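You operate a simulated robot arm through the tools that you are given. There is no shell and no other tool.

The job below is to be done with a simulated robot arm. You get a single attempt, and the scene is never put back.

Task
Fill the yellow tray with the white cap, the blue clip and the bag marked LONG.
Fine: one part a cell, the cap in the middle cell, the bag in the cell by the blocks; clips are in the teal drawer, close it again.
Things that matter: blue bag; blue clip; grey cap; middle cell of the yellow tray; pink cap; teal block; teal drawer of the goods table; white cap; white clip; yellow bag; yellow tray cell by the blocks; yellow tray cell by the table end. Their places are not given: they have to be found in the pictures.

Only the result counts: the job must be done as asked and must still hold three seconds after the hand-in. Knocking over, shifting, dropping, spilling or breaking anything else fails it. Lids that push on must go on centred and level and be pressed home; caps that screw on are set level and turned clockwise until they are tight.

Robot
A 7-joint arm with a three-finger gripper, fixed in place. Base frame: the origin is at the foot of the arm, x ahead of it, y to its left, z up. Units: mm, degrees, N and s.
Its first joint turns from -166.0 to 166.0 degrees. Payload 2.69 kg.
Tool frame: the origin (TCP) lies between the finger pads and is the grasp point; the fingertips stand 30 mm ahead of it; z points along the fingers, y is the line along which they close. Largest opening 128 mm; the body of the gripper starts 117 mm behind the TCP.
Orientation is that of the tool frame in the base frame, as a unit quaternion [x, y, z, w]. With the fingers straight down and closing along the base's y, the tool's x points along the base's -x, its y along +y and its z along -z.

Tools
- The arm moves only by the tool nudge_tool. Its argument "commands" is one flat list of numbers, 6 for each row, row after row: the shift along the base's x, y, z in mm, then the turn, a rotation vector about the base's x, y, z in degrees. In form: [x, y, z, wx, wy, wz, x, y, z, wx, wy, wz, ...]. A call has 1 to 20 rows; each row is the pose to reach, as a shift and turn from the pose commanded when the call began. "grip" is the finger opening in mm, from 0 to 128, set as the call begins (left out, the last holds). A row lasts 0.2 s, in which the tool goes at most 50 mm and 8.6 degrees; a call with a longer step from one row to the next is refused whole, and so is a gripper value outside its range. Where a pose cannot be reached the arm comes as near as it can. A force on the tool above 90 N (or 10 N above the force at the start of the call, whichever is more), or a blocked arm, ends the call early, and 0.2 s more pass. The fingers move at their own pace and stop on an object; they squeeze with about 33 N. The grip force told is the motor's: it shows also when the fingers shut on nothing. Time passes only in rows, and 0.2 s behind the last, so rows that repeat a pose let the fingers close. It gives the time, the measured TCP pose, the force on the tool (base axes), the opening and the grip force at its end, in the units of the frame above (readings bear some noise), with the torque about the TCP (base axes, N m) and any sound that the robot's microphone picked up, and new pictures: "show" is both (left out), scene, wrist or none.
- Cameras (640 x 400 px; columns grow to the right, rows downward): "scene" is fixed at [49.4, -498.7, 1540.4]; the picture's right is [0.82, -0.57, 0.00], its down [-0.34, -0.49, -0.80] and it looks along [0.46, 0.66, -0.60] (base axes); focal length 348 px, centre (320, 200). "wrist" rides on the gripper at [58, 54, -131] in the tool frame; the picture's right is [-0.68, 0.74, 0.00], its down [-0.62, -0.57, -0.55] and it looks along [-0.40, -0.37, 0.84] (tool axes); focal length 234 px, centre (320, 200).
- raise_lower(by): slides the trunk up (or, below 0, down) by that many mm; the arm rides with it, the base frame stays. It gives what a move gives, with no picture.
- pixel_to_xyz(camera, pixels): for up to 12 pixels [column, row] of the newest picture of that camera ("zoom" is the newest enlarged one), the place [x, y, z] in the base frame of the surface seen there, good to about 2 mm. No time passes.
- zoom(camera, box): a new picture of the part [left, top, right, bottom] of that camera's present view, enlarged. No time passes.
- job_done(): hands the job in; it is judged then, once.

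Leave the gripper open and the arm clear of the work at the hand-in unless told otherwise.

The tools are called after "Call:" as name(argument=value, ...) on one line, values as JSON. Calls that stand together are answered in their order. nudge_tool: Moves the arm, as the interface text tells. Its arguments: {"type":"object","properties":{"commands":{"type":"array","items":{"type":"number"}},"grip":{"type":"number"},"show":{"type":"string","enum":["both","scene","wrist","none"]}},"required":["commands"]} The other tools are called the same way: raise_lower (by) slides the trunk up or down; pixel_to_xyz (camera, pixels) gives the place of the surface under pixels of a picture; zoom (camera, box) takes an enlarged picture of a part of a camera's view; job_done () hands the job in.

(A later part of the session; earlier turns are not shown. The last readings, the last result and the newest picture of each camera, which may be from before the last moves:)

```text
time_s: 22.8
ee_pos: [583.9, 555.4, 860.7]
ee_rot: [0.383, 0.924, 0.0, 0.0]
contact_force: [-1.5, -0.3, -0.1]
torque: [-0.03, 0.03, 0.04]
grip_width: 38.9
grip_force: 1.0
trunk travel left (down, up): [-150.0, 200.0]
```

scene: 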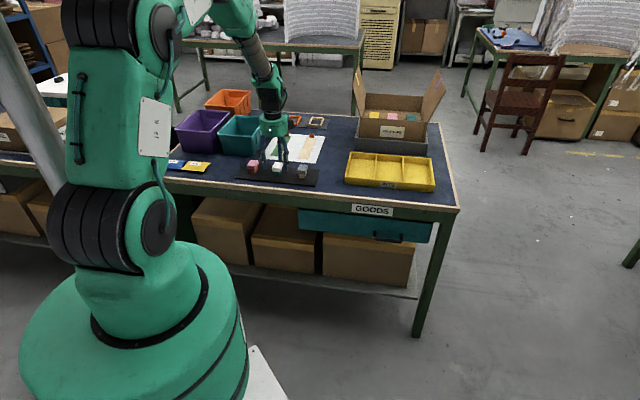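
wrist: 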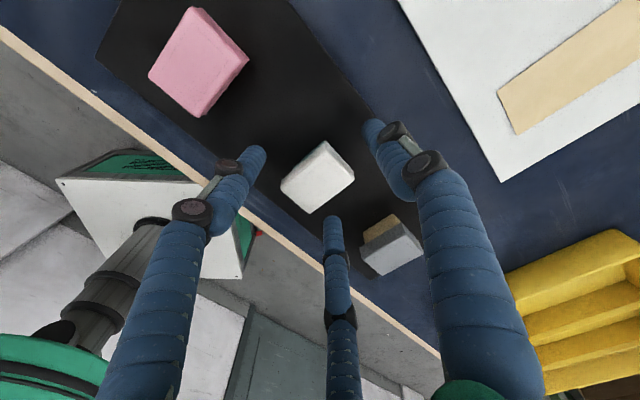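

Balanced contact now at 38.9 mm. I squeeze fully and look.

Call:
nudge_tool(commands=[0, 0, 0, 0, 0, 0, 0, 0, 0, 0, 0, 0], grip=30, show="none")

Call:
nudge_tool(commands=[0, 0, 0, 0, 0, 0, 0, 0, 0, 0, 0, 0, 0, 0, 0, 0, 0, 0], grip=0, show="both")

Call:
zoom(camera="scene", box=[250, 140, 310, 185])

Call:
zoom(camera="wrist", box=[250, 100, 410, 200])

```text
time_s: 23.4
ee_pos: [583.0, 553.9, 859.9]
ee_rot: [0.382, 0.924, 0.0, 0.0]
contact_force: [-2.7, -1.7, 0.1]
torque: [-0.03, 0.06, 0.01]
grip_width: 38.3
grip_force: 6.1
trunk travel left (down, up): [-150.0, 200.0]
```

```text
time_s: 24.2
ee_pos: [582.7, 553.4, 859.9]
ee_rot: [0.383, 0.924, 0.0, 0.0]
contact_force: [-4.9, -2.3, 0.6]
torque: [-0.05, 0.11, 0.0]
grip_width: 37.1
grip_force: 33.0
trunk travel left (down, up): [-150.0, 200.0]
```

scene: 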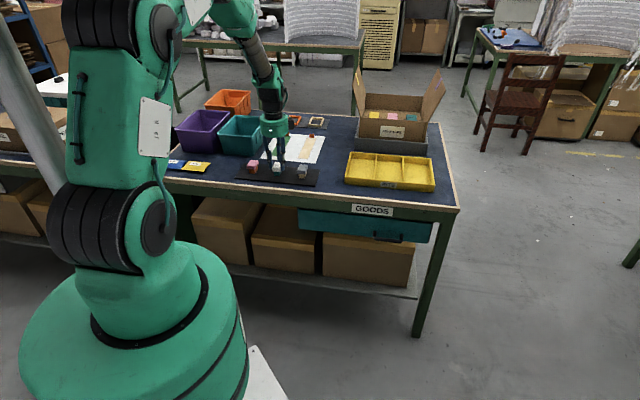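
wrist: 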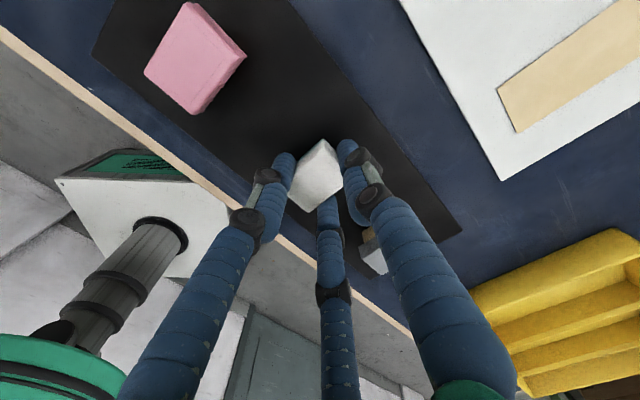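

```text
8.89 times, centred on (280, 162) of scene
```

zoom: 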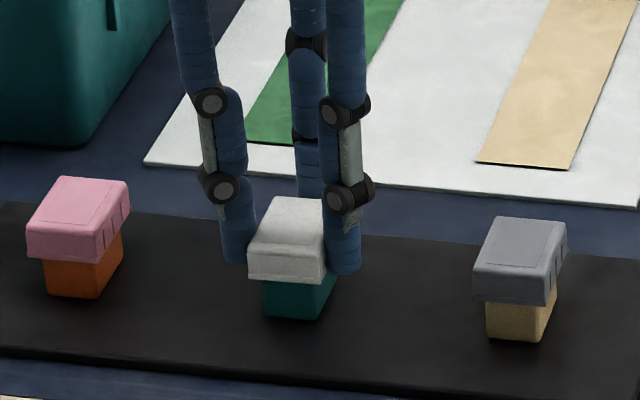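

```text
4.00 times, centred on (330, 150) of wrist
```

zoom: 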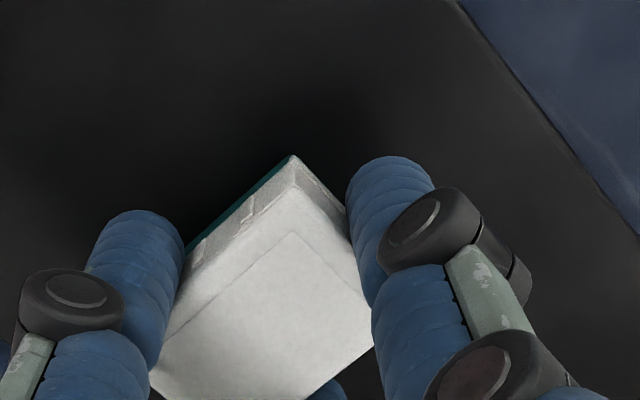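

The cap is held with 33 N at 37 mm, and the block hasn't moved. Now I lift straight up slowly.

Call:
nudge_tool(commands=[0, 0, 3, 0, 0, 0, 0, 0, 7, 0, 0, 0, 0, 0, 12, 0, 0, 0, 0, 0, 18, 0, 0, 0, 0, 0, 25, 0, 0, 0, 0, 0, 33, 0, 0, 0, 0, 0, 40, 0, 0, 0, 0, 0, 40, 0, 0, 0], show="both")

Call:
zoom(camera="scene", box=[250, 140, 310, 185])

```text
time_s: 26.0
ee_pos: [582.2, 555.4, 900.3]
ee_rot: [0.383, 0.924, 0.001, 0.0]
contact_force: [0.8, 0.1, -0.1]
torque: [-0.05, 0.0, 0.04]
grip_width: 37.2
grip_force: 32.9
trunk travel left (down, up): [-150.0, 200.0]
```

scene: 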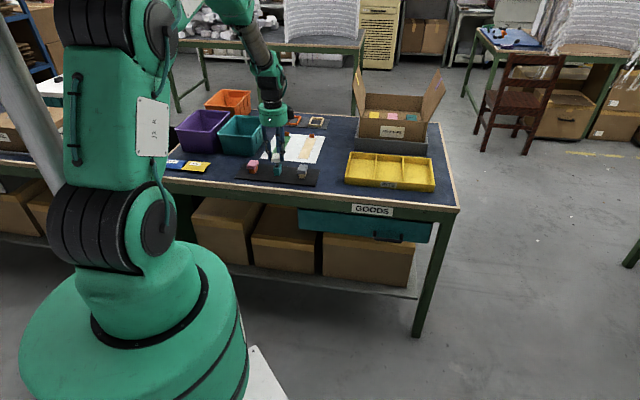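
wrist: 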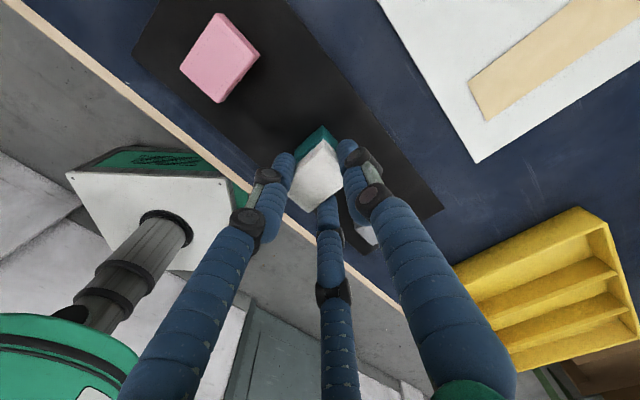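

```text
8.89 times, centred on (280, 162) of scene
```

zoom: 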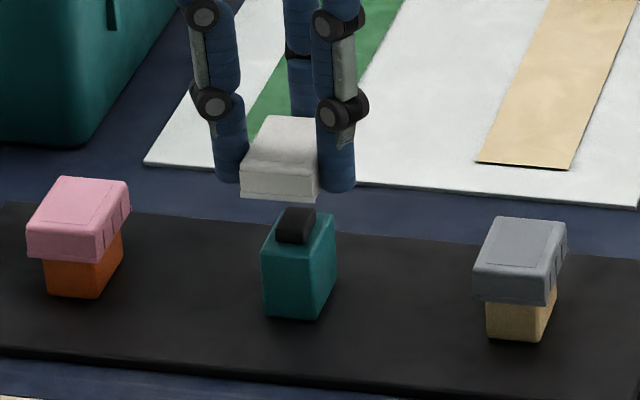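

The cap came off and the teal block stays in place. I measure the held cap's bottom and top relative to the tool.

Call:
pixel_to_xyz(camera="zoom", pixels=[[246, 192], [280, 196], [316, 198], [280, 185], [270, 160], [300, 150], [225, 178], [335, 187], [295, 130], [265, 280], [295, 235], [325, 230]])

```text
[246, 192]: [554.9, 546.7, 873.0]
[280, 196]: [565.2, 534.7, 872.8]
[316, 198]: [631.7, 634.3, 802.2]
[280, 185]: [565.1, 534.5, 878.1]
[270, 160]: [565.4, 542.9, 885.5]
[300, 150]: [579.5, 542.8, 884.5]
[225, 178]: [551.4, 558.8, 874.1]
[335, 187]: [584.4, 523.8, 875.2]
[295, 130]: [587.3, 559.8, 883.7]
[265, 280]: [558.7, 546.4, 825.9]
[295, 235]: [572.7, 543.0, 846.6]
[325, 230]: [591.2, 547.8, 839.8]
```

Cap bottom sits about 29 mm below the TCP, block intact. Now I carry it at z≈940 to above the front-middle of the middle cell, around (915,282).

Call:
nudge_tool(commands=[0, 0, 20, 0, 0, 0, 0, 0, 40, 0, 0, 0, 28, -23, 40, 0, 0, 0, 56, -46, 40, 0, 0, 0, 84, -69, 40, 0, 0, 0, 112, -92, 40, 0, 0, 0, 140, -115, 40, 0, 0, 0, 168, -138, 40, 0, 0, 0, 196, -161, 40, 0, 0, 0, 224, -184, 40, 0, 0, 0, 252, -207, 40, 0, 0, 0, 280, -230, 40, 0, 0, 0, 308, -253, 40, 0, 0, 0, 333, -273, 40, 0, 0, 0, 333, -273, 40, 0, 0, 0, 333, -273, 40, 0, 0, 0, 333, -273, 40, 0, 0, 0], show="both")

```text
time_s: 29.6
ee_pos: [916.4, 280.3, 939.6]
ee_rot: [0.383, 0.924, 0.0, -0.001]
contact_force: [0.2, -0.1, -0.8]
torque: [0.01, -0.01, -0.02]
grip_width: 36.9
grip_force: 32.4
trunk travel left (down, up): [-150.0, 200.0]
```

scene: 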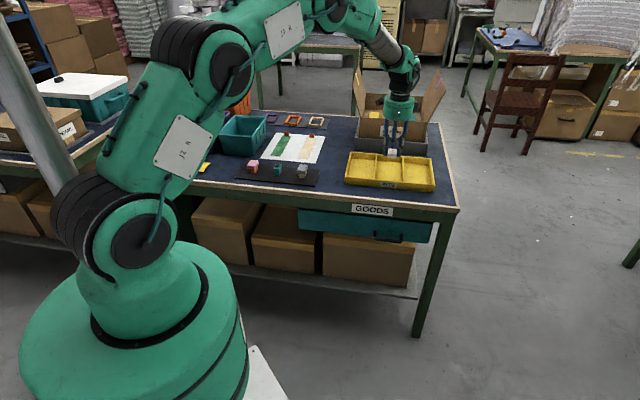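
wrist: 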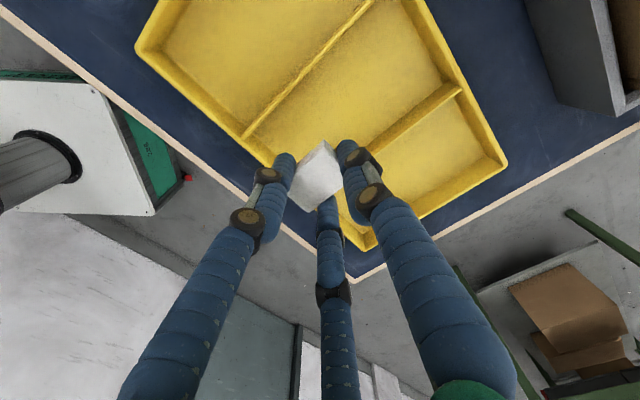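

Reached (916,280,940). I check the dividers' positions from this view.

Call:
pixel_to_xyz(camera="wrist", pixels=[[245, 132], [300, 75], [365, 8], [458, 88], [400, 130], [370, 152], [142, 48], [345, 240], [500, 160], [420, 5], [330, 100], [380, 200]])

Call:
zoom(camera="wrist", box=[130, 0, 530, 250])

```text
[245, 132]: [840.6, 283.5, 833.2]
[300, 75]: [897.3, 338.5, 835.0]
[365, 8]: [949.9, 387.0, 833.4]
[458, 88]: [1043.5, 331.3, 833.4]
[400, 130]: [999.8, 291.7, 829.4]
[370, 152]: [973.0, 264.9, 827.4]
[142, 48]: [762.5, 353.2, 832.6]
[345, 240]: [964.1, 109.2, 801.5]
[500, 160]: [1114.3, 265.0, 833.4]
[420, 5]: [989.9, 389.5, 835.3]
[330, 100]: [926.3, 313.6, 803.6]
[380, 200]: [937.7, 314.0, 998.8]
```

```text
1.60 times, centred on (330, 125) of wrist
```

zoom: 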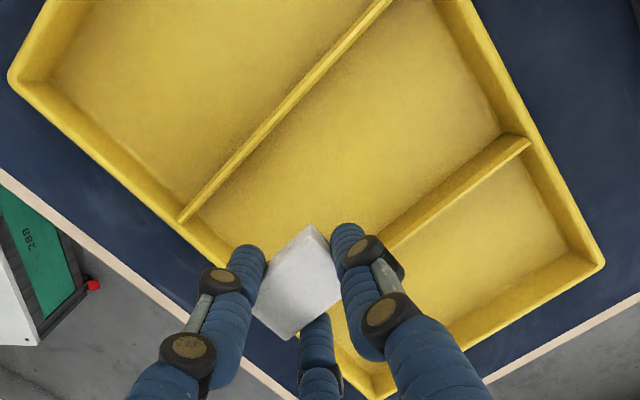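

The TCP is centred between the dividers (x−y≈636 vs centre 635.5). I lower straight down to just above the floor, slowing near the end.

Call:
nudge_tool(commands=[0, 0, -30, 0, 0, 0, 0, 0, -60, 0, 0, 0, 0, 0, -80, 0, 0, 0, 0, 0, -92, 0, 0, 0, 0, 0, -98, 0, 0, 0, 0, 0, -101, 0, 0, 0, 0, 0, -103, 0, 0, 0, 0, 0, -103, 0, 0, 0, 0, 0, -103, 0, 0, 0], show="both")

```text
time_s: 31.6
ee_pos: [916.7, 281.3, 837.5]
ee_rot: [0.383, 0.924, 0.001, 0.0]
contact_force: [0.0, 0.4, -0.1]
torque: [-0.01, 0.0, -0.02]
grip_width: 37.0
grip_force: 33.1
trunk travel left (down, up): [-150.0, 200.0]
```

scene: 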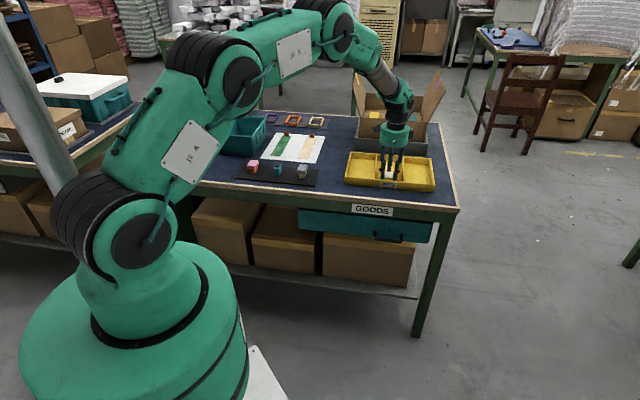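
wrist: 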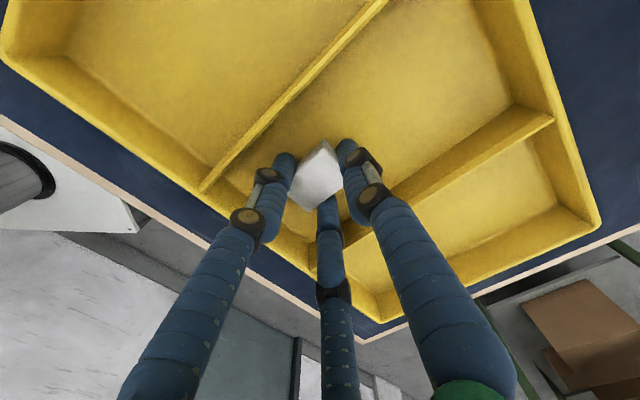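

No contact yet at z=837.5. I go down in 1 mm steps until a light touch.

Call:
nudge_tool(commands=[0, 0, -1, 0, 0, 0, 0, 0, -2, 0, 0, 0, 0, 0, -3, 0, 0, 0, 0, 0, -3, 0, 0, 0], show="none")

```text
time_s: 32.6
ee_pos: [917.3, 283.2, 835.0]
ee_rot: [0.382, 0.924, 0.0, -0.001]
contact_force: [-0.2, 1.0, 3.1]
torque: [0.09, 0.03, -0.03]
grip_width: 37.0
grip_force: 32.8
trunk travel left (down, up): [-150.0, 200.0]
```

Light 3 N touch: the cap is on the floor. I open to 56 mm (still clear of the dividers) and then look.

Call:
nudge_tool(commands=[0, 0, 0, 0, 0, 0, 0, 0, 0, 0, 0, 0], grip=56, show="none")

Call:
nudge_tool(commands=[0, 0, 8, 0, 0, 0, 0, 0, 20, 0, 0, 0, 0, 0, 50, 0, 0, 0, 0, 0, 90, 0, 0, 0, 0, 0, 130, 0, 0, 0, 0, 0, 130, 0, 0, 0], show="both")

Call:
zoom(camera="scene", box=[335, 140, 445, 200])

```text
time_s: 33.2
ee_pos: [916.1, 281.2, 834.9]
ee_rot: [0.382, 0.924, 0.0, 0.0]
contact_force: [-0.6, 0.0, -0.7]
torque: [-0.04, 0.01, -0.01]
grip_width: 56.1
grip_force: 0.0
trunk travel left (down, up): [-150.0, 200.0]
```

```text
time_s: 34.6
ee_pos: [917.3, 280.3, 966.5]
ee_rot: [0.382, 0.924, 0.0, 0.0]
contact_force: [-0.4, 0.7, 1.0]
torque: [0.02, -0.06, 0.02]
grip_width: 56.1
grip_force: 0.1
trunk travel left (down, up): [-150.0, 200.0]
```

scene: 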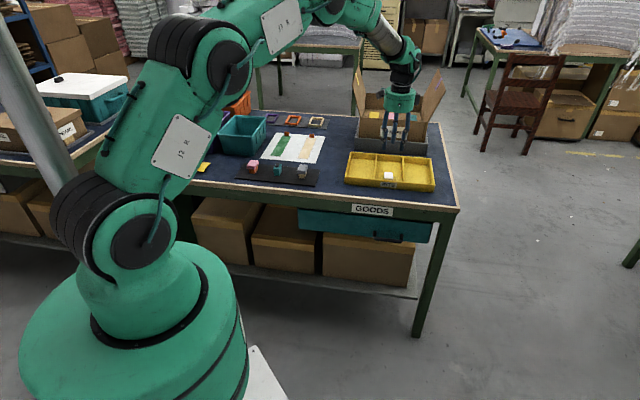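
wrist: 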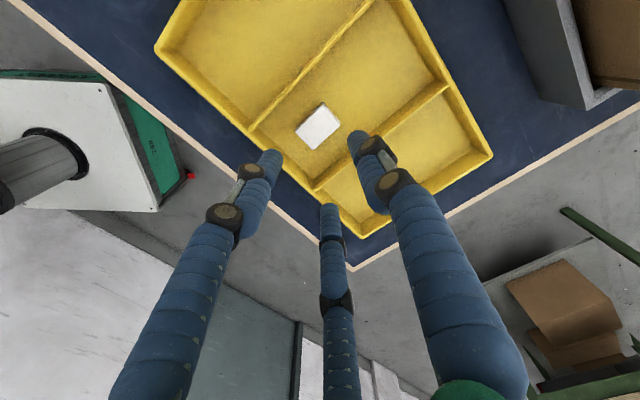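

```text
5.82 times, centred on (390, 170) of scene
```

zoom: 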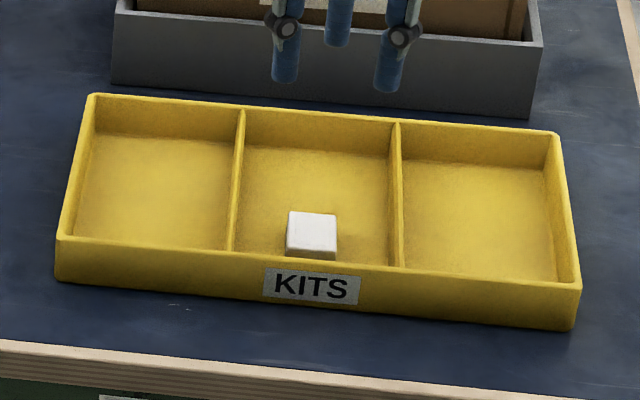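

The white cap rests flat in the middle cell. Next is the drawer. I retreat toward the front at the present height, to about (717,64,966).

Call:
nudge_tool(commands=[-30, -32, 0, 0, 0, 0, -60, -65, 0, 0, 0, 0, -90, -98, 0, 0, 0, 0, -120, -130, 0, 0, 0, 0, -150, -162, 0, 0, 0, 0, -180, -195, 0, 0, 0, 0, -200, -217, 0, 0, 0, 0, -200, -217, 0, 0, 0, 0], grip=36, show="none")

Call:
nudge_tool(commands=[0, 0, -20, 5.3, -5.3, 0, 0, 0, -60, 10.6, -10.6, 0, 0, 0, -100, 15.9, -15.9, 0, 10, 5, -140, 21.2, -21.2, 0, 15, 10, -180, 26.5, -26.5, 0, 20, 12, -215, 31.8, -31.8, 0, 20, 12, -235, 31.8, -31.8, 0, 20, 12, -235, 31.8, -31.8, 0], show="both")

```text
time_s: 36.4
ee_pos: [714.5, 63.4, 962.4]
ee_rot: [0.383, 0.924, -0.001, 0.0]
contact_force: [-0.5, -0.3, -0.1]
torque: [0.03, -0.01, 0.01]
grip_width: 35.9
grip_force: 0.1
trunk travel left (down, up): [-150.0, 200.0]
```

```text
time_s: 38.2
ee_pos: [736.5, 76.5, 728.0]
ee_rot: [0.353, 0.853, 0.354, 0.147]
contact_force: [-0.2, 0.0, 0.1]
torque: [-0.02, 0.01, 0.01]
grip_width: 36.3
grip_force: 0.0
trunk travel left (down, up): [-150.0, 200.0]
```

scene: 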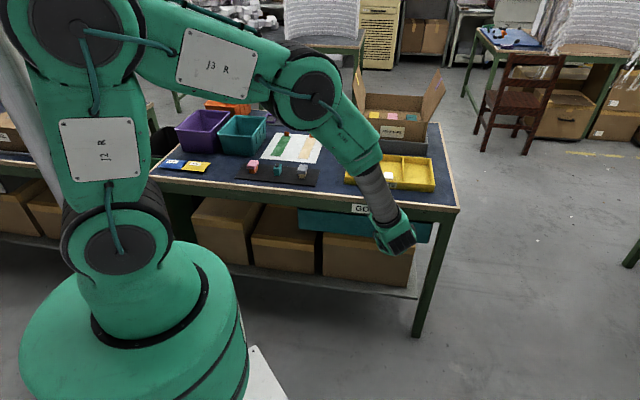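
wrist: 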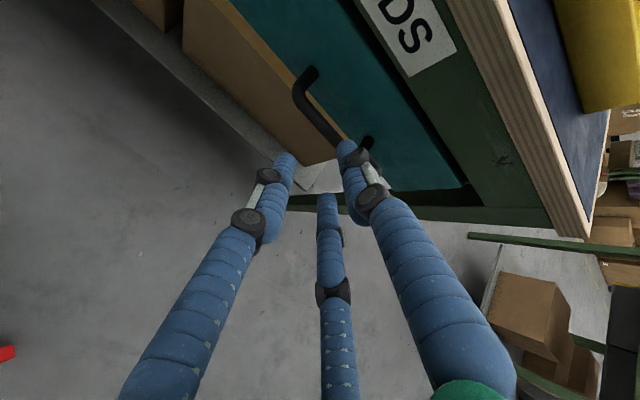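

I see the handle near wrist pixels (300,85)–(365,150). I measure it from here.

Call:
zoom(camera="wrist", box=[260, 50, 420, 150])

Call:
pixel_to_xyz(camera="zoom", pixels=[[215, 85], [180, 110], [160, 145], [175, 190], [210, 240], [250, 290], [290, 340], [420, 370], [320, 200], [400, 300], [150, 165], [230, 265]])

```text
4.00 times, centred on (340, 100) of wrist
```

zoom: 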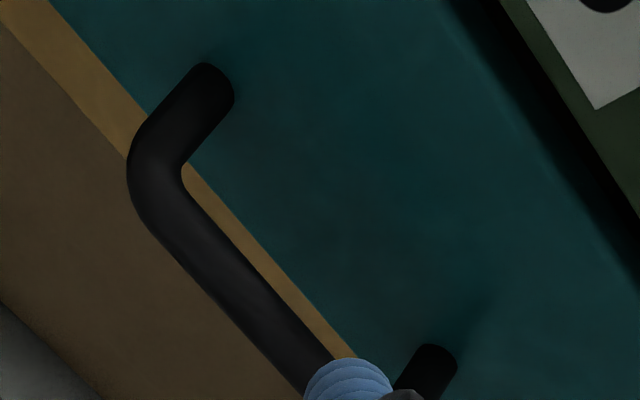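

```text
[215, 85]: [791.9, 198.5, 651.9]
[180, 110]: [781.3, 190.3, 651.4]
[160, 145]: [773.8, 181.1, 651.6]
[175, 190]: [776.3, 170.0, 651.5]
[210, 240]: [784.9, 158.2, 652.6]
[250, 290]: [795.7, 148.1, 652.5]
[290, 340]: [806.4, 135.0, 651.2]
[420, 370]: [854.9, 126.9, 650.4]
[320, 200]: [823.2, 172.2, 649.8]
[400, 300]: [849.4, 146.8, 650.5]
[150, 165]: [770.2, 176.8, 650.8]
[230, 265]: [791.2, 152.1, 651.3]
```

The bar axis is x+y≈943, z≈646, consistent. I advance along the finger axis about 80% of the way and look.

Call:
nudge_tool(commands=[11, 11, -15, 0, 0, 0, 22, 22, -30, 0, 0, 0, 32, 31, -44, 0, 0, 0, 40, 39, -55, 0, 0, 0, 40, 39, -55, 0, 0, 0, 40, 39, -55, 0, 0, 0], show="both")

Call:
zoom(camera="wrist", box=[240, 100, 400, 240])

Call:
zoom(camera="scene", box=[350, 190, 450, 260])

```text
time_s: 39.6
ee_pos: [776.8, 116.5, 673.1]
ee_rot: [0.354, 0.853, 0.354, 0.146]
contact_force: [0.3, 0.1, -0.1]
torque: [0.02, 0.01, 0.0]
grip_width: 36.2
grip_force: 0.1
trunk travel left (down, up): [-150.0, 200.0]
```

scene: 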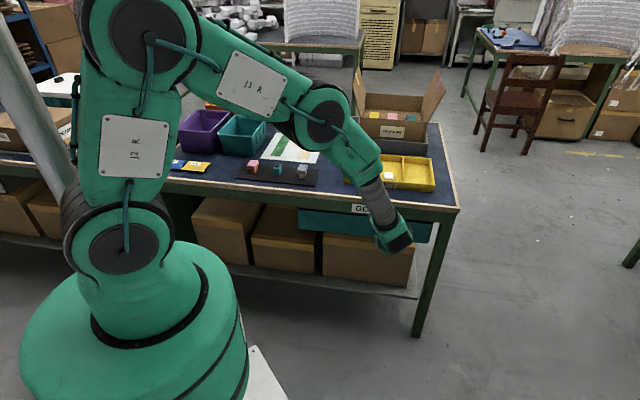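
wrist: 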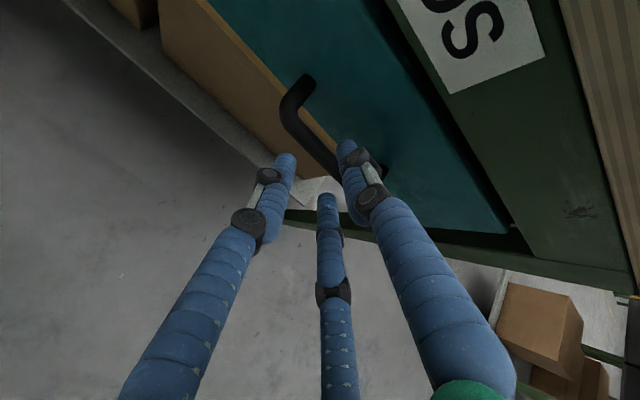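

```text
2.86 times, centred on (320, 170) of wrist
```

zoom: 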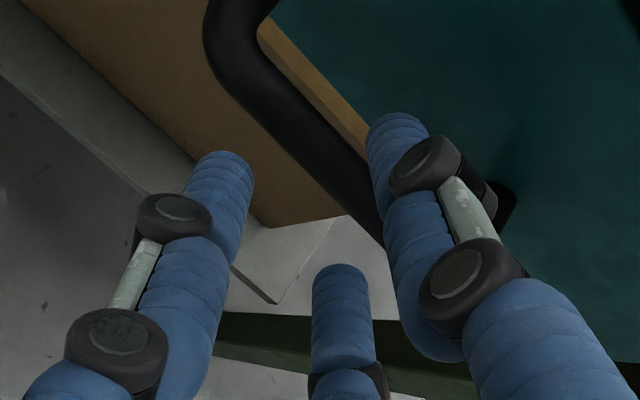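

```text
5.71 times, centred on (400, 225) of scene
```

zoom: 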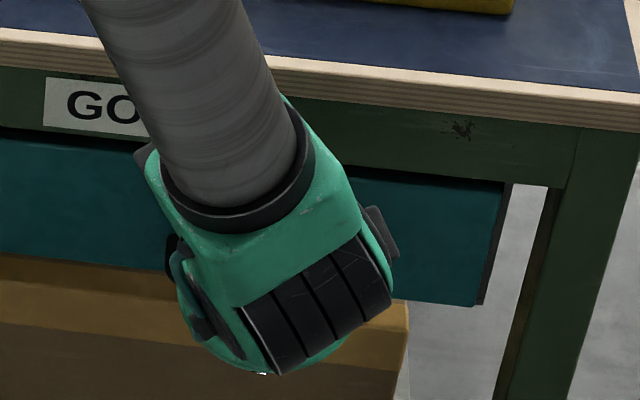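

Let me check the forearm's clearance to the table edge before advancing further.

Call:
pixel_to_xyz(camera="scene", pixels=[[375, 195], [385, 210], [390, 232], [405, 225], [365, 165], [378, 180], [398, 210], [410, 240], [398, 215], [350, 150]])

Call:
pixel_to_xyz(camera="wrist", pixels=[[347, 148], [356, 155], [345, 165], [288, 160], [328, 200], [300, 120], [315, 145], [330, 165], [380, 170], [420, 180]])

```text
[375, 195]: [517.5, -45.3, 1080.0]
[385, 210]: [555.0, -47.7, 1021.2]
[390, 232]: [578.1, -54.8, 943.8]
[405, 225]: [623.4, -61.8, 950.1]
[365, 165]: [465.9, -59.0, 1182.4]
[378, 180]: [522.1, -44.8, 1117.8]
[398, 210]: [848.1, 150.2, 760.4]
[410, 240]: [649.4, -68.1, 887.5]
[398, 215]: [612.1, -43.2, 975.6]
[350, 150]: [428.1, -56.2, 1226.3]
```

```text
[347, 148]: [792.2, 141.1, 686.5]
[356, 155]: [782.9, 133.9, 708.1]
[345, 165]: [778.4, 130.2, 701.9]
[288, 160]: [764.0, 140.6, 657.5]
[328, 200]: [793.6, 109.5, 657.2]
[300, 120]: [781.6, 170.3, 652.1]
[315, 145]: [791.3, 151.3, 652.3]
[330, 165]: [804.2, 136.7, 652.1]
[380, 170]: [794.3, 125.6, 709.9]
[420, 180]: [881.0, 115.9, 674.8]
```

Clear everywhere. I advance the remaining ~32 mm along the finger axis so the bar sits between the upper finger and the two lower ones.

Call:
nudge_tool(commands=[4, 4, -6, 0, 0, 0, 8, 8, -12, 0, 0, 0, 12, 12, -17, 0, 0, 0, 16, 15, -23, 0, 0, 0, 16, 15, -23, 0, 0, 0, 16, 15, -23, 0, 0, 0], show="wrist")

Call:
zoom(camera="wrist", box=[240, 80, 400, 220])

```text
time_s: 41.0
ee_pos: [793.9, 131.1, 651.9]
ee_rot: [0.354, 0.853, 0.354, 0.146]
contact_force: [0.1, 0.2, 0.1]
torque: [0.01, 0.01, 0.01]
grip_width: 36.0
grip_force: 0.0
trunk travel left (down, up): [-150.0, 200.0]
```

wrist: 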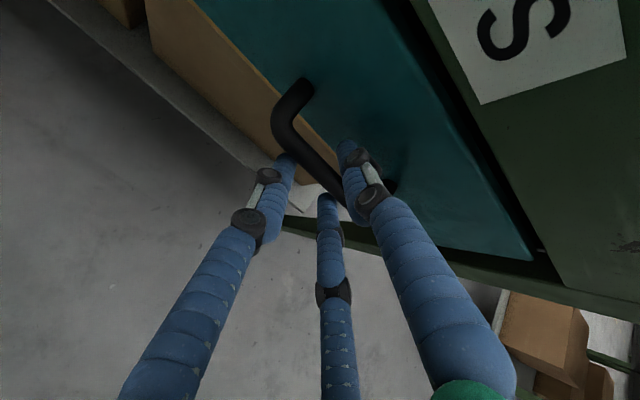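

```text
2.86 times, centred on (320, 150) of wrist
```

zoom: 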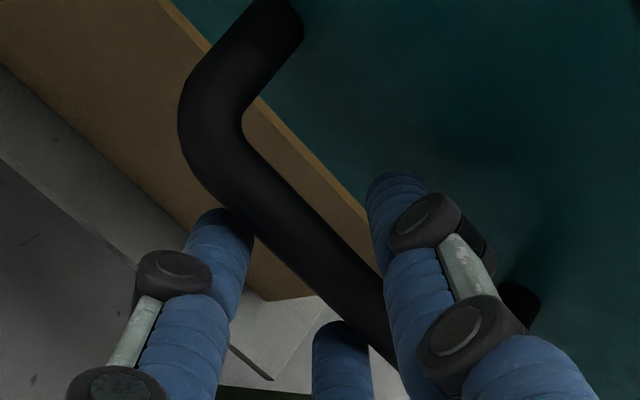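

The bar is between the upper finger and the two lower fingers. I close gradually.

Call:
nudge_tool(commands=[0, 0, 0, 0, 0, 0, 0, 0, 0, 0, 0, 0], grip=26, show="none")

Call:
nudge_tool(commands=[0, 0, 0, 0, 0, 0, 0, 0, 0, 0, 0, 0], grip=20, show="none")

Call:
nudge_tool(commands=[0, 0, 0, 0, 0, 0, 0, 0, 0, 0, 0, 0, 0, 0, 0, 0, 0, 0], grip=10, show="wrist")

```text
time_s: 41.6
ee_pos: [793.2, 131.2, 651.9]
ee_rot: [0.354, 0.854, 0.353, 0.146]
contact_force: [0.0, 0.0, -0.2]
torque: [0.04, 0.01, 0.01]
grip_width: 26.6
grip_force: 0.1
trunk travel left (down, up): [-150.0, 200.0]
```

```text
time_s: 42.2
ee_pos: [793.8, 131.3, 650.4]
ee_rot: [0.354, 0.853, 0.353, 0.146]
contact_force: [0.7, 3.8, 6.4]
torque: [0.31, 0.12, -0.11]
grip_width: 22.4
grip_force: 45.3
trunk travel left (down, up): [-150.0, 200.0]
```

```text
time_s: 43.0
ee_pos: [793.1, 131.3, 651.9]
ee_rot: [0.354, 0.854, 0.353, 0.146]
contact_force: [0.7, 3.1, 10.0]
torque: [0.42, 0.18, -0.35]
grip_width: 22.1
grip_force: 45.2
trunk travel left (down, up): [-150.0, 200.0]
```

wrist: 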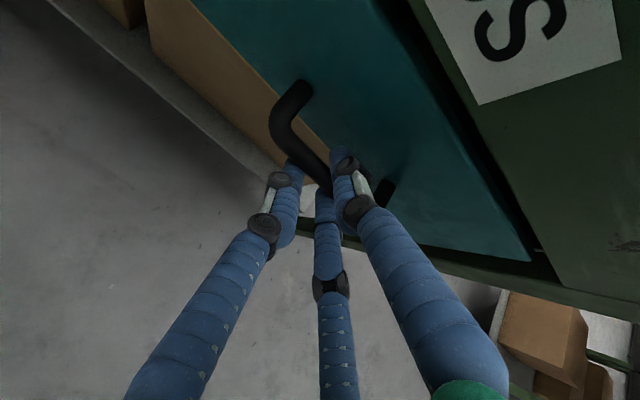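

The bar is gripped. I pull the drawer out along −v, 70 mm first.

Call:
nudge_tool(commands=[-4, -4, 0, 0, 0, 0, -10, -10, 0, 0, 0, 0, -18, -18, 0, 0, 0, 0, -26, -26, 0, 0, 0, 0, -34, -34, 0, 0, 0, 0, -42, -42, 0, 0, 0, 0, -50, -50, 0, 0, 0, 0, -50, -50, 0, 0, 0, 0], show="both")

```text
time_s: 44.8
ee_pos: [741.5, 79.9, 651.3]
ee_rot: [0.354, 0.853, 0.354, 0.147]
contact_force: [1.8, -5.3, 6.0]
torque: [0.21, 0.17, -0.55]
grip_width: 22.2
grip_force: 45.2
trunk travel left (down, up): [-150.0, 200.0]
```

scene: 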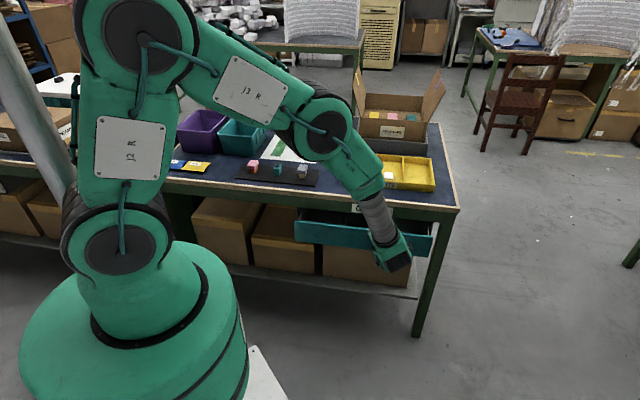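
wrist: 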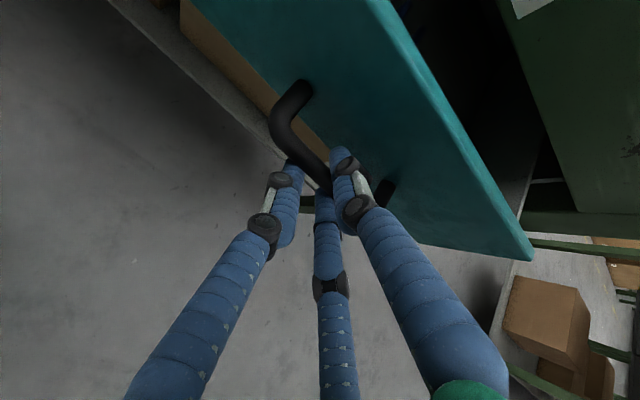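

The drawer slides out easily. I continue another ~130 mm (to about 200 mm total).

Call:
nudge_tool(commands=[-8, -8, 0, 0, 0, 0, -18, -18, 0, 0, 0, 0, -30, -30, 0, 0, 0, 0, -42, -42, 0, 0, 0, 0, -54, -54, 0, 0, 0, 0, -66, -66, 0, 0, 0, 0, -78, -78, 0, 0, 0, 0, -90, -90, 0, 0, 0, 0, -90, -90, 0, 0, 0, 0, -90, -90, 0, 0, 0, 0], show="both")

```text
time_s: 47.0
ee_pos: [653.7, -7.5, 650.6]
ee_rot: [0.353, 0.853, 0.354, 0.148]
contact_force: [-4.1, 6.2, 38.3]
torque: [0.89, 0.03, -0.09]
grip_width: 22.4
grip_force: 44.9
trunk travel left (down, up): [-150.0, 200.0]
```

scene: 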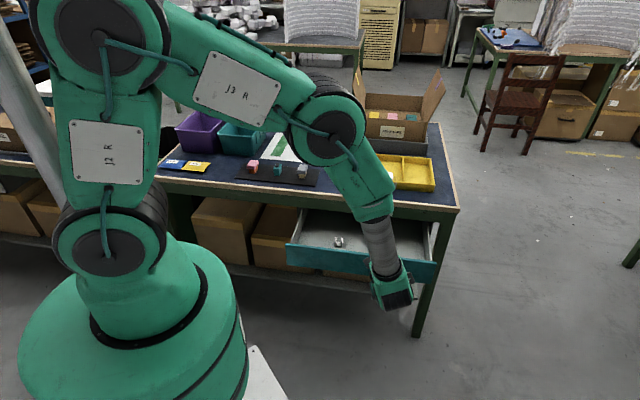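
wrist: 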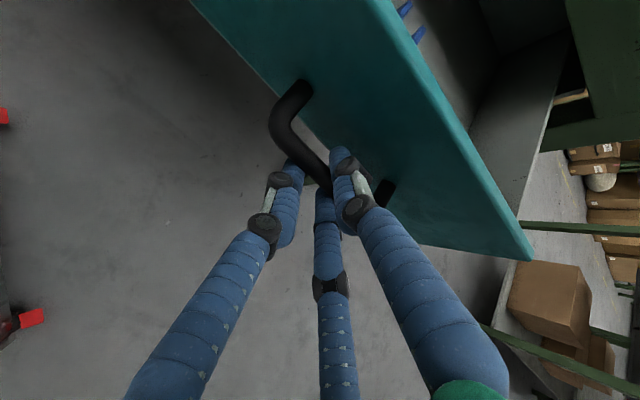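

The drawer is about 197 mm open. I see a white clip at scene (338,242) and something blue at wrist (410,20). I zoom to look inside.

Call:
zoom(camera="scene", box=[280, 200, 440, 290])

Call:
zoom(camera="wrist", box=[380, 0, 540, 100])

Call:
pixel_to_xyz(camera="wrist", pixels=[[404, 10], [418, 36], [450, 100], [400, 80], [400, 40], [510, 170]])

```text
4.00 times, centred on (360, 245) of scene
```

zoom: 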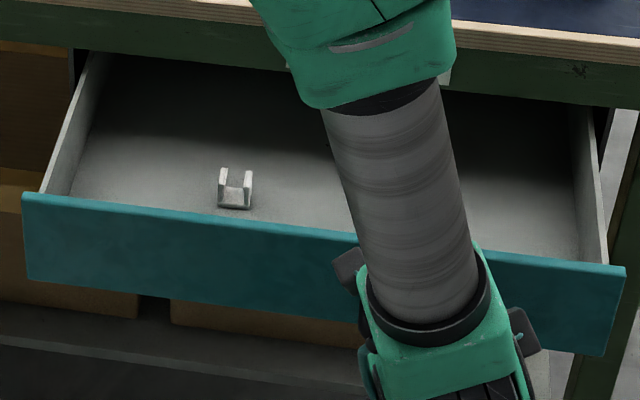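

```text
4.00 times, centred on (460, 50) of wrist
```

zoom: 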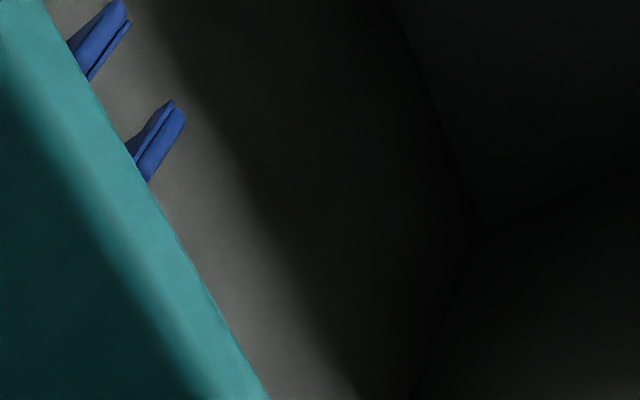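

```text
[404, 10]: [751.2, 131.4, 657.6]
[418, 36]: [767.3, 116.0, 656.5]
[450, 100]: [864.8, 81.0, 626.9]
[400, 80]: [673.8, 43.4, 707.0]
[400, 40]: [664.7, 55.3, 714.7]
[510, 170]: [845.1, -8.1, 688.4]
```

The blue clip is U-shaped with two upright walls, near (760,124), walls' top z≈657; drawer floor ≈627. For more clearance from the table edge I pull the drawer gently 40 mm further, watching the force.

Call:
nudge_tool(commands=[-4, -4, 0, 0, 0, 0, -9, -9, 0, 0, 0, 0, -15, -15, 0, 0, 0, 0, -21, -21, 0, 0, 0, 0, -28, -28, 0, 0, 0, 0, -28, -28, 0, 0, 0, 0, -28, -28, 0, 0, 0, 0], show="both")

```text
time_s: 48.6
ee_pos: [624.9, -38.3, 651.3]
ee_rot: [0.355, 0.853, 0.353, 0.146]
contact_force: [1.0, -3.6, 16.1]
torque: [0.06, -0.15, -0.88]
grip_width: 22.3
grip_force: 44.9
trunk travel left (down, up): [-150.0, 200.0]
```

scene: 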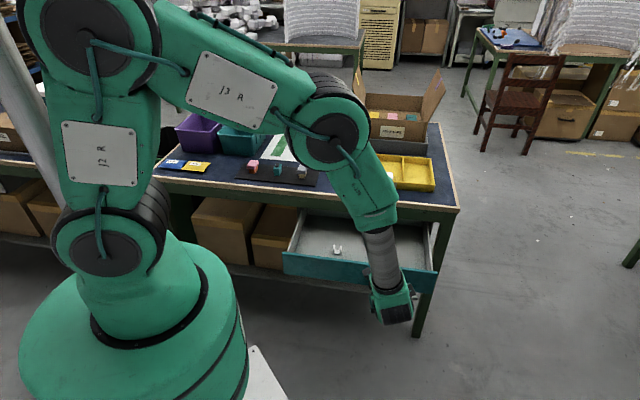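
wrist: 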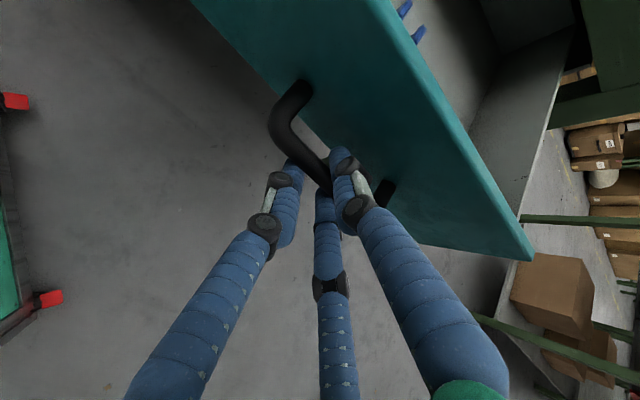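

Drawer now ~239 mm open with low force. I release (open to 36) and back out along the finger axis.

Call:
nudge_tool(commands=[0, 0, 0, 0, 0, 0, 0, 0, 0, 0, 0, 0], grip=36, show="none")

Call:
nudge_tool(commands=[-5, -5, 7, 0, 0, 0, -15, -15, 21, 0, 0, 0, -30, -30, 42, 0, 0, 0, -45, -45, 65, 0, 0, 0, -55, -55, 100, 0, 0, 0, -55, -55, 145, 0, 0, 0, -55, -55, 190, 0, 0, 0, -55, -55, 190, 0, 0, 0], show="both")

```text
time_s: 49.2
ee_pos: [624.4, -37.5, 651.5]
ee_rot: [0.354, 0.854, 0.352, 0.146]
contact_force: [0.0, -0.2, -0.5]
torque: [-0.01, 0.03, -0.04]
grip_width: 35.9
grip_force: 0.1
trunk travel left (down, up): [-150.0, 200.0]
```

```text
time_s: 51.0
ee_pos: [570.5, -95.1, 843.7]
ee_rot: [0.354, 0.854, 0.353, 0.147]
contact_force: [-0.3, 0.6, 0.4]
torque: [-0.01, -0.05, 0.0]
grip_width: 36.0
grip_force: 0.1
trunk travel left (down, up): [-150.0, 200.0]
```

scene: 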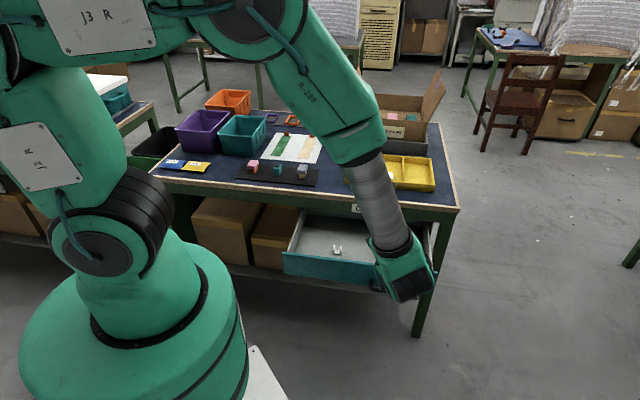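
wrist: 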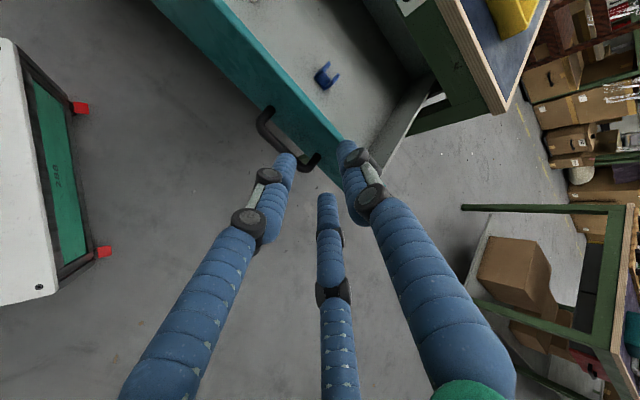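

The drawer stayed open, and the blue clip is visible at wrist (325,75). I zoom in and measure it.

Call:
zoom(camera="wrist", box=[295, 50, 359, 100])

Call:
pixel_to_xyz(camera="wrist", pixels=[[318, 70], [325, 75], [330, 78], [336, 75], [325, 66], [350, 100], [300, 60], [290, 40], [330, 130], [265, 65], [370, 110], [345, 40]])

```text
8.00 times, centred on (327, 75) of wrist
```

zoom: 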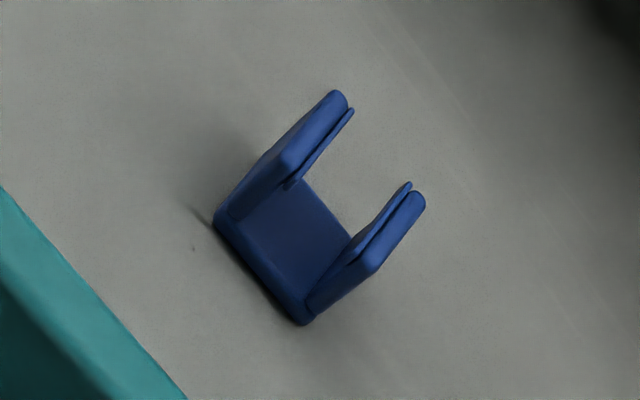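

```text
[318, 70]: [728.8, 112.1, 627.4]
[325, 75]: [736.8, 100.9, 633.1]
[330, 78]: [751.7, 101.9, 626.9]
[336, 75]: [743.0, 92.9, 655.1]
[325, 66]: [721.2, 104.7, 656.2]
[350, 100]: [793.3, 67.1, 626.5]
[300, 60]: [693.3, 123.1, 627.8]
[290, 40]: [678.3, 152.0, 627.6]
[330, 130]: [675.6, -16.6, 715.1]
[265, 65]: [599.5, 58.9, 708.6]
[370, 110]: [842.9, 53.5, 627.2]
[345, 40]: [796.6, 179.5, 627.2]
```

Call:
pixel_to_xyz(camera="zoom", pixels=[[335, 97], [285, 160], [350, 113], [295, 182], [420, 200], [372, 262], [408, 187], [360, 245], [218, 222], [303, 318], [300, 210], [350, 235]])

Call:
pixel_to_xyz(camera="zoom", pixels=[[230, 210], [260, 240], [310, 300], [290, 200], [340, 230], [245, 220], [335, 285], [390, 235], [310, 130], [320, 250], [150, 200], [450, 330]])

```text
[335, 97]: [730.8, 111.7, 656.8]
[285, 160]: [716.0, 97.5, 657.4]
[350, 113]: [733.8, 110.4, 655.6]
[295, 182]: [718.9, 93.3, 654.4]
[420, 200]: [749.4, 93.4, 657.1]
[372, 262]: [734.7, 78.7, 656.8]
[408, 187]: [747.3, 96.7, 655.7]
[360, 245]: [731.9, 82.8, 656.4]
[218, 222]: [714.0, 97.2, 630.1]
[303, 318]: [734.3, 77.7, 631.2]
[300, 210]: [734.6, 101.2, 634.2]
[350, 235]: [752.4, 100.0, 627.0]
```

```text
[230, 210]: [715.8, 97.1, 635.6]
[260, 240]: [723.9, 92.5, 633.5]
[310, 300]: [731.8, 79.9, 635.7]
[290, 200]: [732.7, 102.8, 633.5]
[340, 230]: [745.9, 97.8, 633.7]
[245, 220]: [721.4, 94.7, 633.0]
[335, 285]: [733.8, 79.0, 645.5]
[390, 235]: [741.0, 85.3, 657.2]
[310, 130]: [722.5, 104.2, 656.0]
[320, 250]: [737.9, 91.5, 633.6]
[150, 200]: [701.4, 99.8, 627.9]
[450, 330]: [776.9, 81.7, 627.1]
```

Clip: outer 28 mm along u × 22 mm along v × 30 mm tall, centre ≈ (732.7,95.3), walls at ±u. Best grasp: single finger on one wall along u, two fingers on the ±v ends. I straighten the tool and rise first, then yaw +90° and go above it.

Call:
nudge_tool(commands=[0, 0, 10, -5.3, 5.3, 0, 0, 0, 20, -10.6, 10.6, 0, 0, 0, 30, -15.9, 15.9, 0, 0, 0, 40, -21.2, 21.2, 0, 0, 0, 50, -26.5, 26.5, 0, 0, 0, 60, -31.8, 31.8, 0, 0, 0, 60, -31.8, 31.8, 0], grip=60, show="none")

Call:
nudge_tool(commands=[14.8, 17.3, 0, 0, 0, 8.18, 29.6, 34.6, 0, 0, 0, 16.36, 44.4, 51.9, 0, 0, 0, 24.55, 59.2, 69.2, 0, 0, 0, 32.73, 74, 86.5, 0, 0, 0, 40.9, 88.7, 103.8, 0, 0, 0, 49.1, 103.5, 121.1, 0, 0, 0, 57.3, 118.3, 138.4, 0, 0, 0, 65.45, 133.1, 155.7, 0, 0, 0, 73.6, 147.9, 173, 0, 0, 0, 81.8, 162.7, 190.3, 0, 0, 0, 90, 162.7, 190.3, 0, 0, 0, 90, 162.7, 190.3, 0, 0, 0, 90], show="both")

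```text
time_s: 52.6
ee_pos: [569.2, -89.9, 903.0]
ee_rot: [0.382, 0.924, -0.001, 0.0]
contact_force: [0.6, 0.1, -1.0]
torque: [-0.03, -0.01, 0.0]
grip_width: 60.1
grip_force: 0.2
trunk travel left (down, up): [-150.0, 200.0]
```

```text
time_s: 55.4
ee_pos: [733.1, 98.1, 899.7]
ee_rot: [-0.383, 0.924, 0.0, 0.0]
contact_force: [0.4, 0.4, 0.6]
torque: [-0.03, 0.04, 0.03]
grip_width: 60.0
grip_force: 0.1
trunk travel left (down, up): [-150.0, 200.0]
```

scene: 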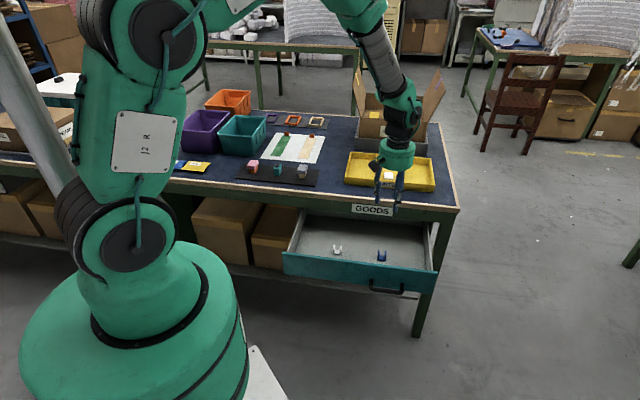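
wrist: 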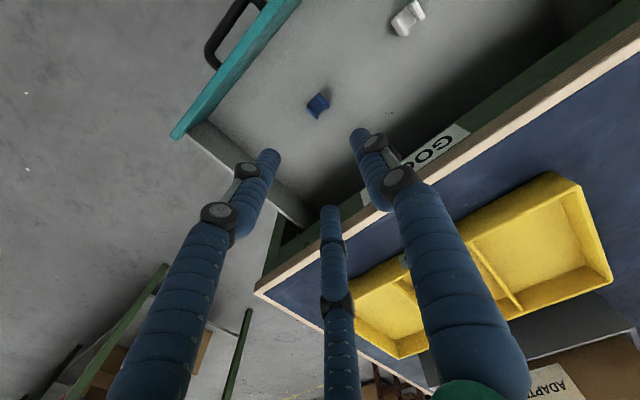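

Now above the drawer; clip at wrist (318,105) and scene (382,256). I re-measure it from both views.

Call:
zoom(camera="scene", box=[362, 240, 402, 268])

Call:
zoom(camera="wrist", box=[286, 85, 350, 125])

Call:
pixel_to_xyz(camera="zoom", pixels=[[320, 200], [300, 170], [340, 230], [270, 200], [370, 200], [310, 130], [390, 170], [250, 220], [330, 280], [350, 150], [300, 220], [360, 240]])

```text
14.29 times, centred on (382, 254) of scene
```

zoom: 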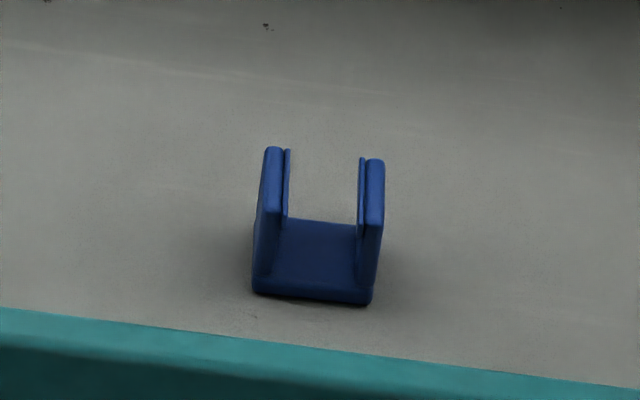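

```text
10.00 times, centred on (318, 105) of wrist
```

zoom: 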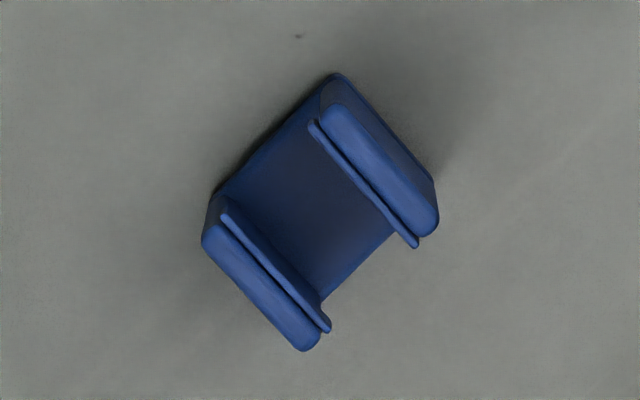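

```text
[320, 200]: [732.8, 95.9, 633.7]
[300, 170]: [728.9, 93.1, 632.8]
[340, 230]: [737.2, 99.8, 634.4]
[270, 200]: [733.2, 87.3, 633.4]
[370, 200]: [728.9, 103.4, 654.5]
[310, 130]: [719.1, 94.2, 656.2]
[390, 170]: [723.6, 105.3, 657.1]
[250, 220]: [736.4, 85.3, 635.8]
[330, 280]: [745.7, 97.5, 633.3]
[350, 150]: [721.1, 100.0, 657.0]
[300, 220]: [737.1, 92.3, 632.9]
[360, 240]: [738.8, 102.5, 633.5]
```

Call:
pixel_to_xyz(camera="zoom", pixels=[[340, 110], [430, 215], [332, 125], [415, 230], [212, 235], [305, 342], [225, 230], [320, 330], [225, 180], [335, 80], [330, 300], [400, 236]])

```text
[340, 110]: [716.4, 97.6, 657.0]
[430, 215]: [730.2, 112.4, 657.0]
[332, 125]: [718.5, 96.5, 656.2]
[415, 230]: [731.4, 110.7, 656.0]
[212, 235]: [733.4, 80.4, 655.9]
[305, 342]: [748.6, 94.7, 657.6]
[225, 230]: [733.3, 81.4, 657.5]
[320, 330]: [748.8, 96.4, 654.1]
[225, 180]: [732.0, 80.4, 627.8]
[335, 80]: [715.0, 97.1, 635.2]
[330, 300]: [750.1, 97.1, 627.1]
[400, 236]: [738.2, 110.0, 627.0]
```

Clip centre refined to ≈ (732.3,96). I take a still reading of the TCP first, then descend to z≈700.

Call:
nudge_tool(commands=[0, 0, -40, 0, 0, 0, 0, 0, -80, 0, 0, 0, 0, 0, -120, 0, 0, 0, 0, 0, -160, 0, 0, 0, 0, 0, -200, 0, 0, 0, 0, 0, -200, 0, 0, 0, 0, 0, -200, 0, 0, 0, 0, 0, -200, 0, 0, 0], show="both")

Call:
nudge_tool(commands=[0, 0, 0, 0, 0, 0], show="none")

Call:
nudge_tool(commands=[0, 0, 0, 0, 0, 0], show="none")

```text
time_s: 57.2
ee_pos: [732.6, 96.8, 699.5]
ee_rot: [-0.383, 0.924, 0.0, 0.0]
contact_force: [-0.2, -0.8, 0.0]
torque: [-0.02, -0.04, 0.02]
grip_width: 59.9
grip_force: 0.0
trunk travel left (down, up): [-150.0, 200.0]
```

scene: 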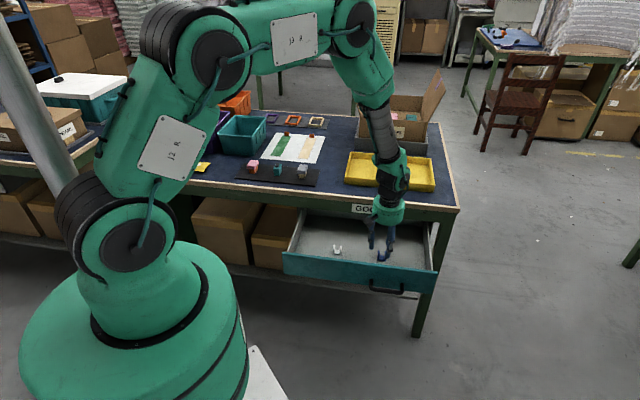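
wrist: 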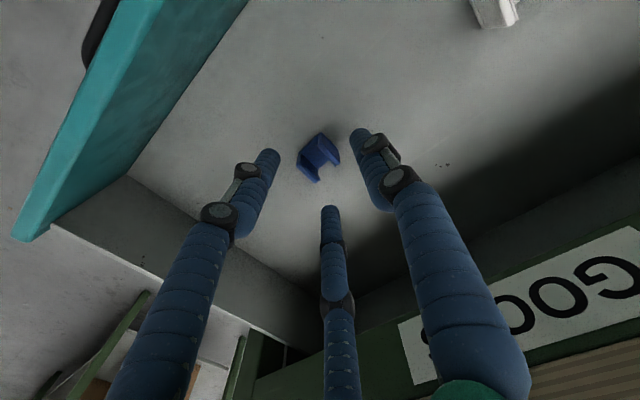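

```text
time_s: 57.6
ee_pos: [731.0, 96.9, 699.8]
ee_rot: [-0.382, 0.924, 0.0, 0.001]
contact_force: [0.1, 0.9, -0.1]
torque: [-0.01, 0.02, 0.01]
grip_width: 60.0
grip_force: 0.0
trunk travel left (down, up): [-150.0, 200.0]
```

```text
time_s: 58.0
ee_pos: [732.4, 96.8, 701.1]
ee_rot: [-0.383, 0.924, 0.0, 0.001]
contact_force: [0.0, 0.3, 0.6]
torque: [0.01, -0.02, -0.01]
grip_width: 59.9
grip_force: 0.0
trunk travel left (down, up): [-150.0, 200.0]
```

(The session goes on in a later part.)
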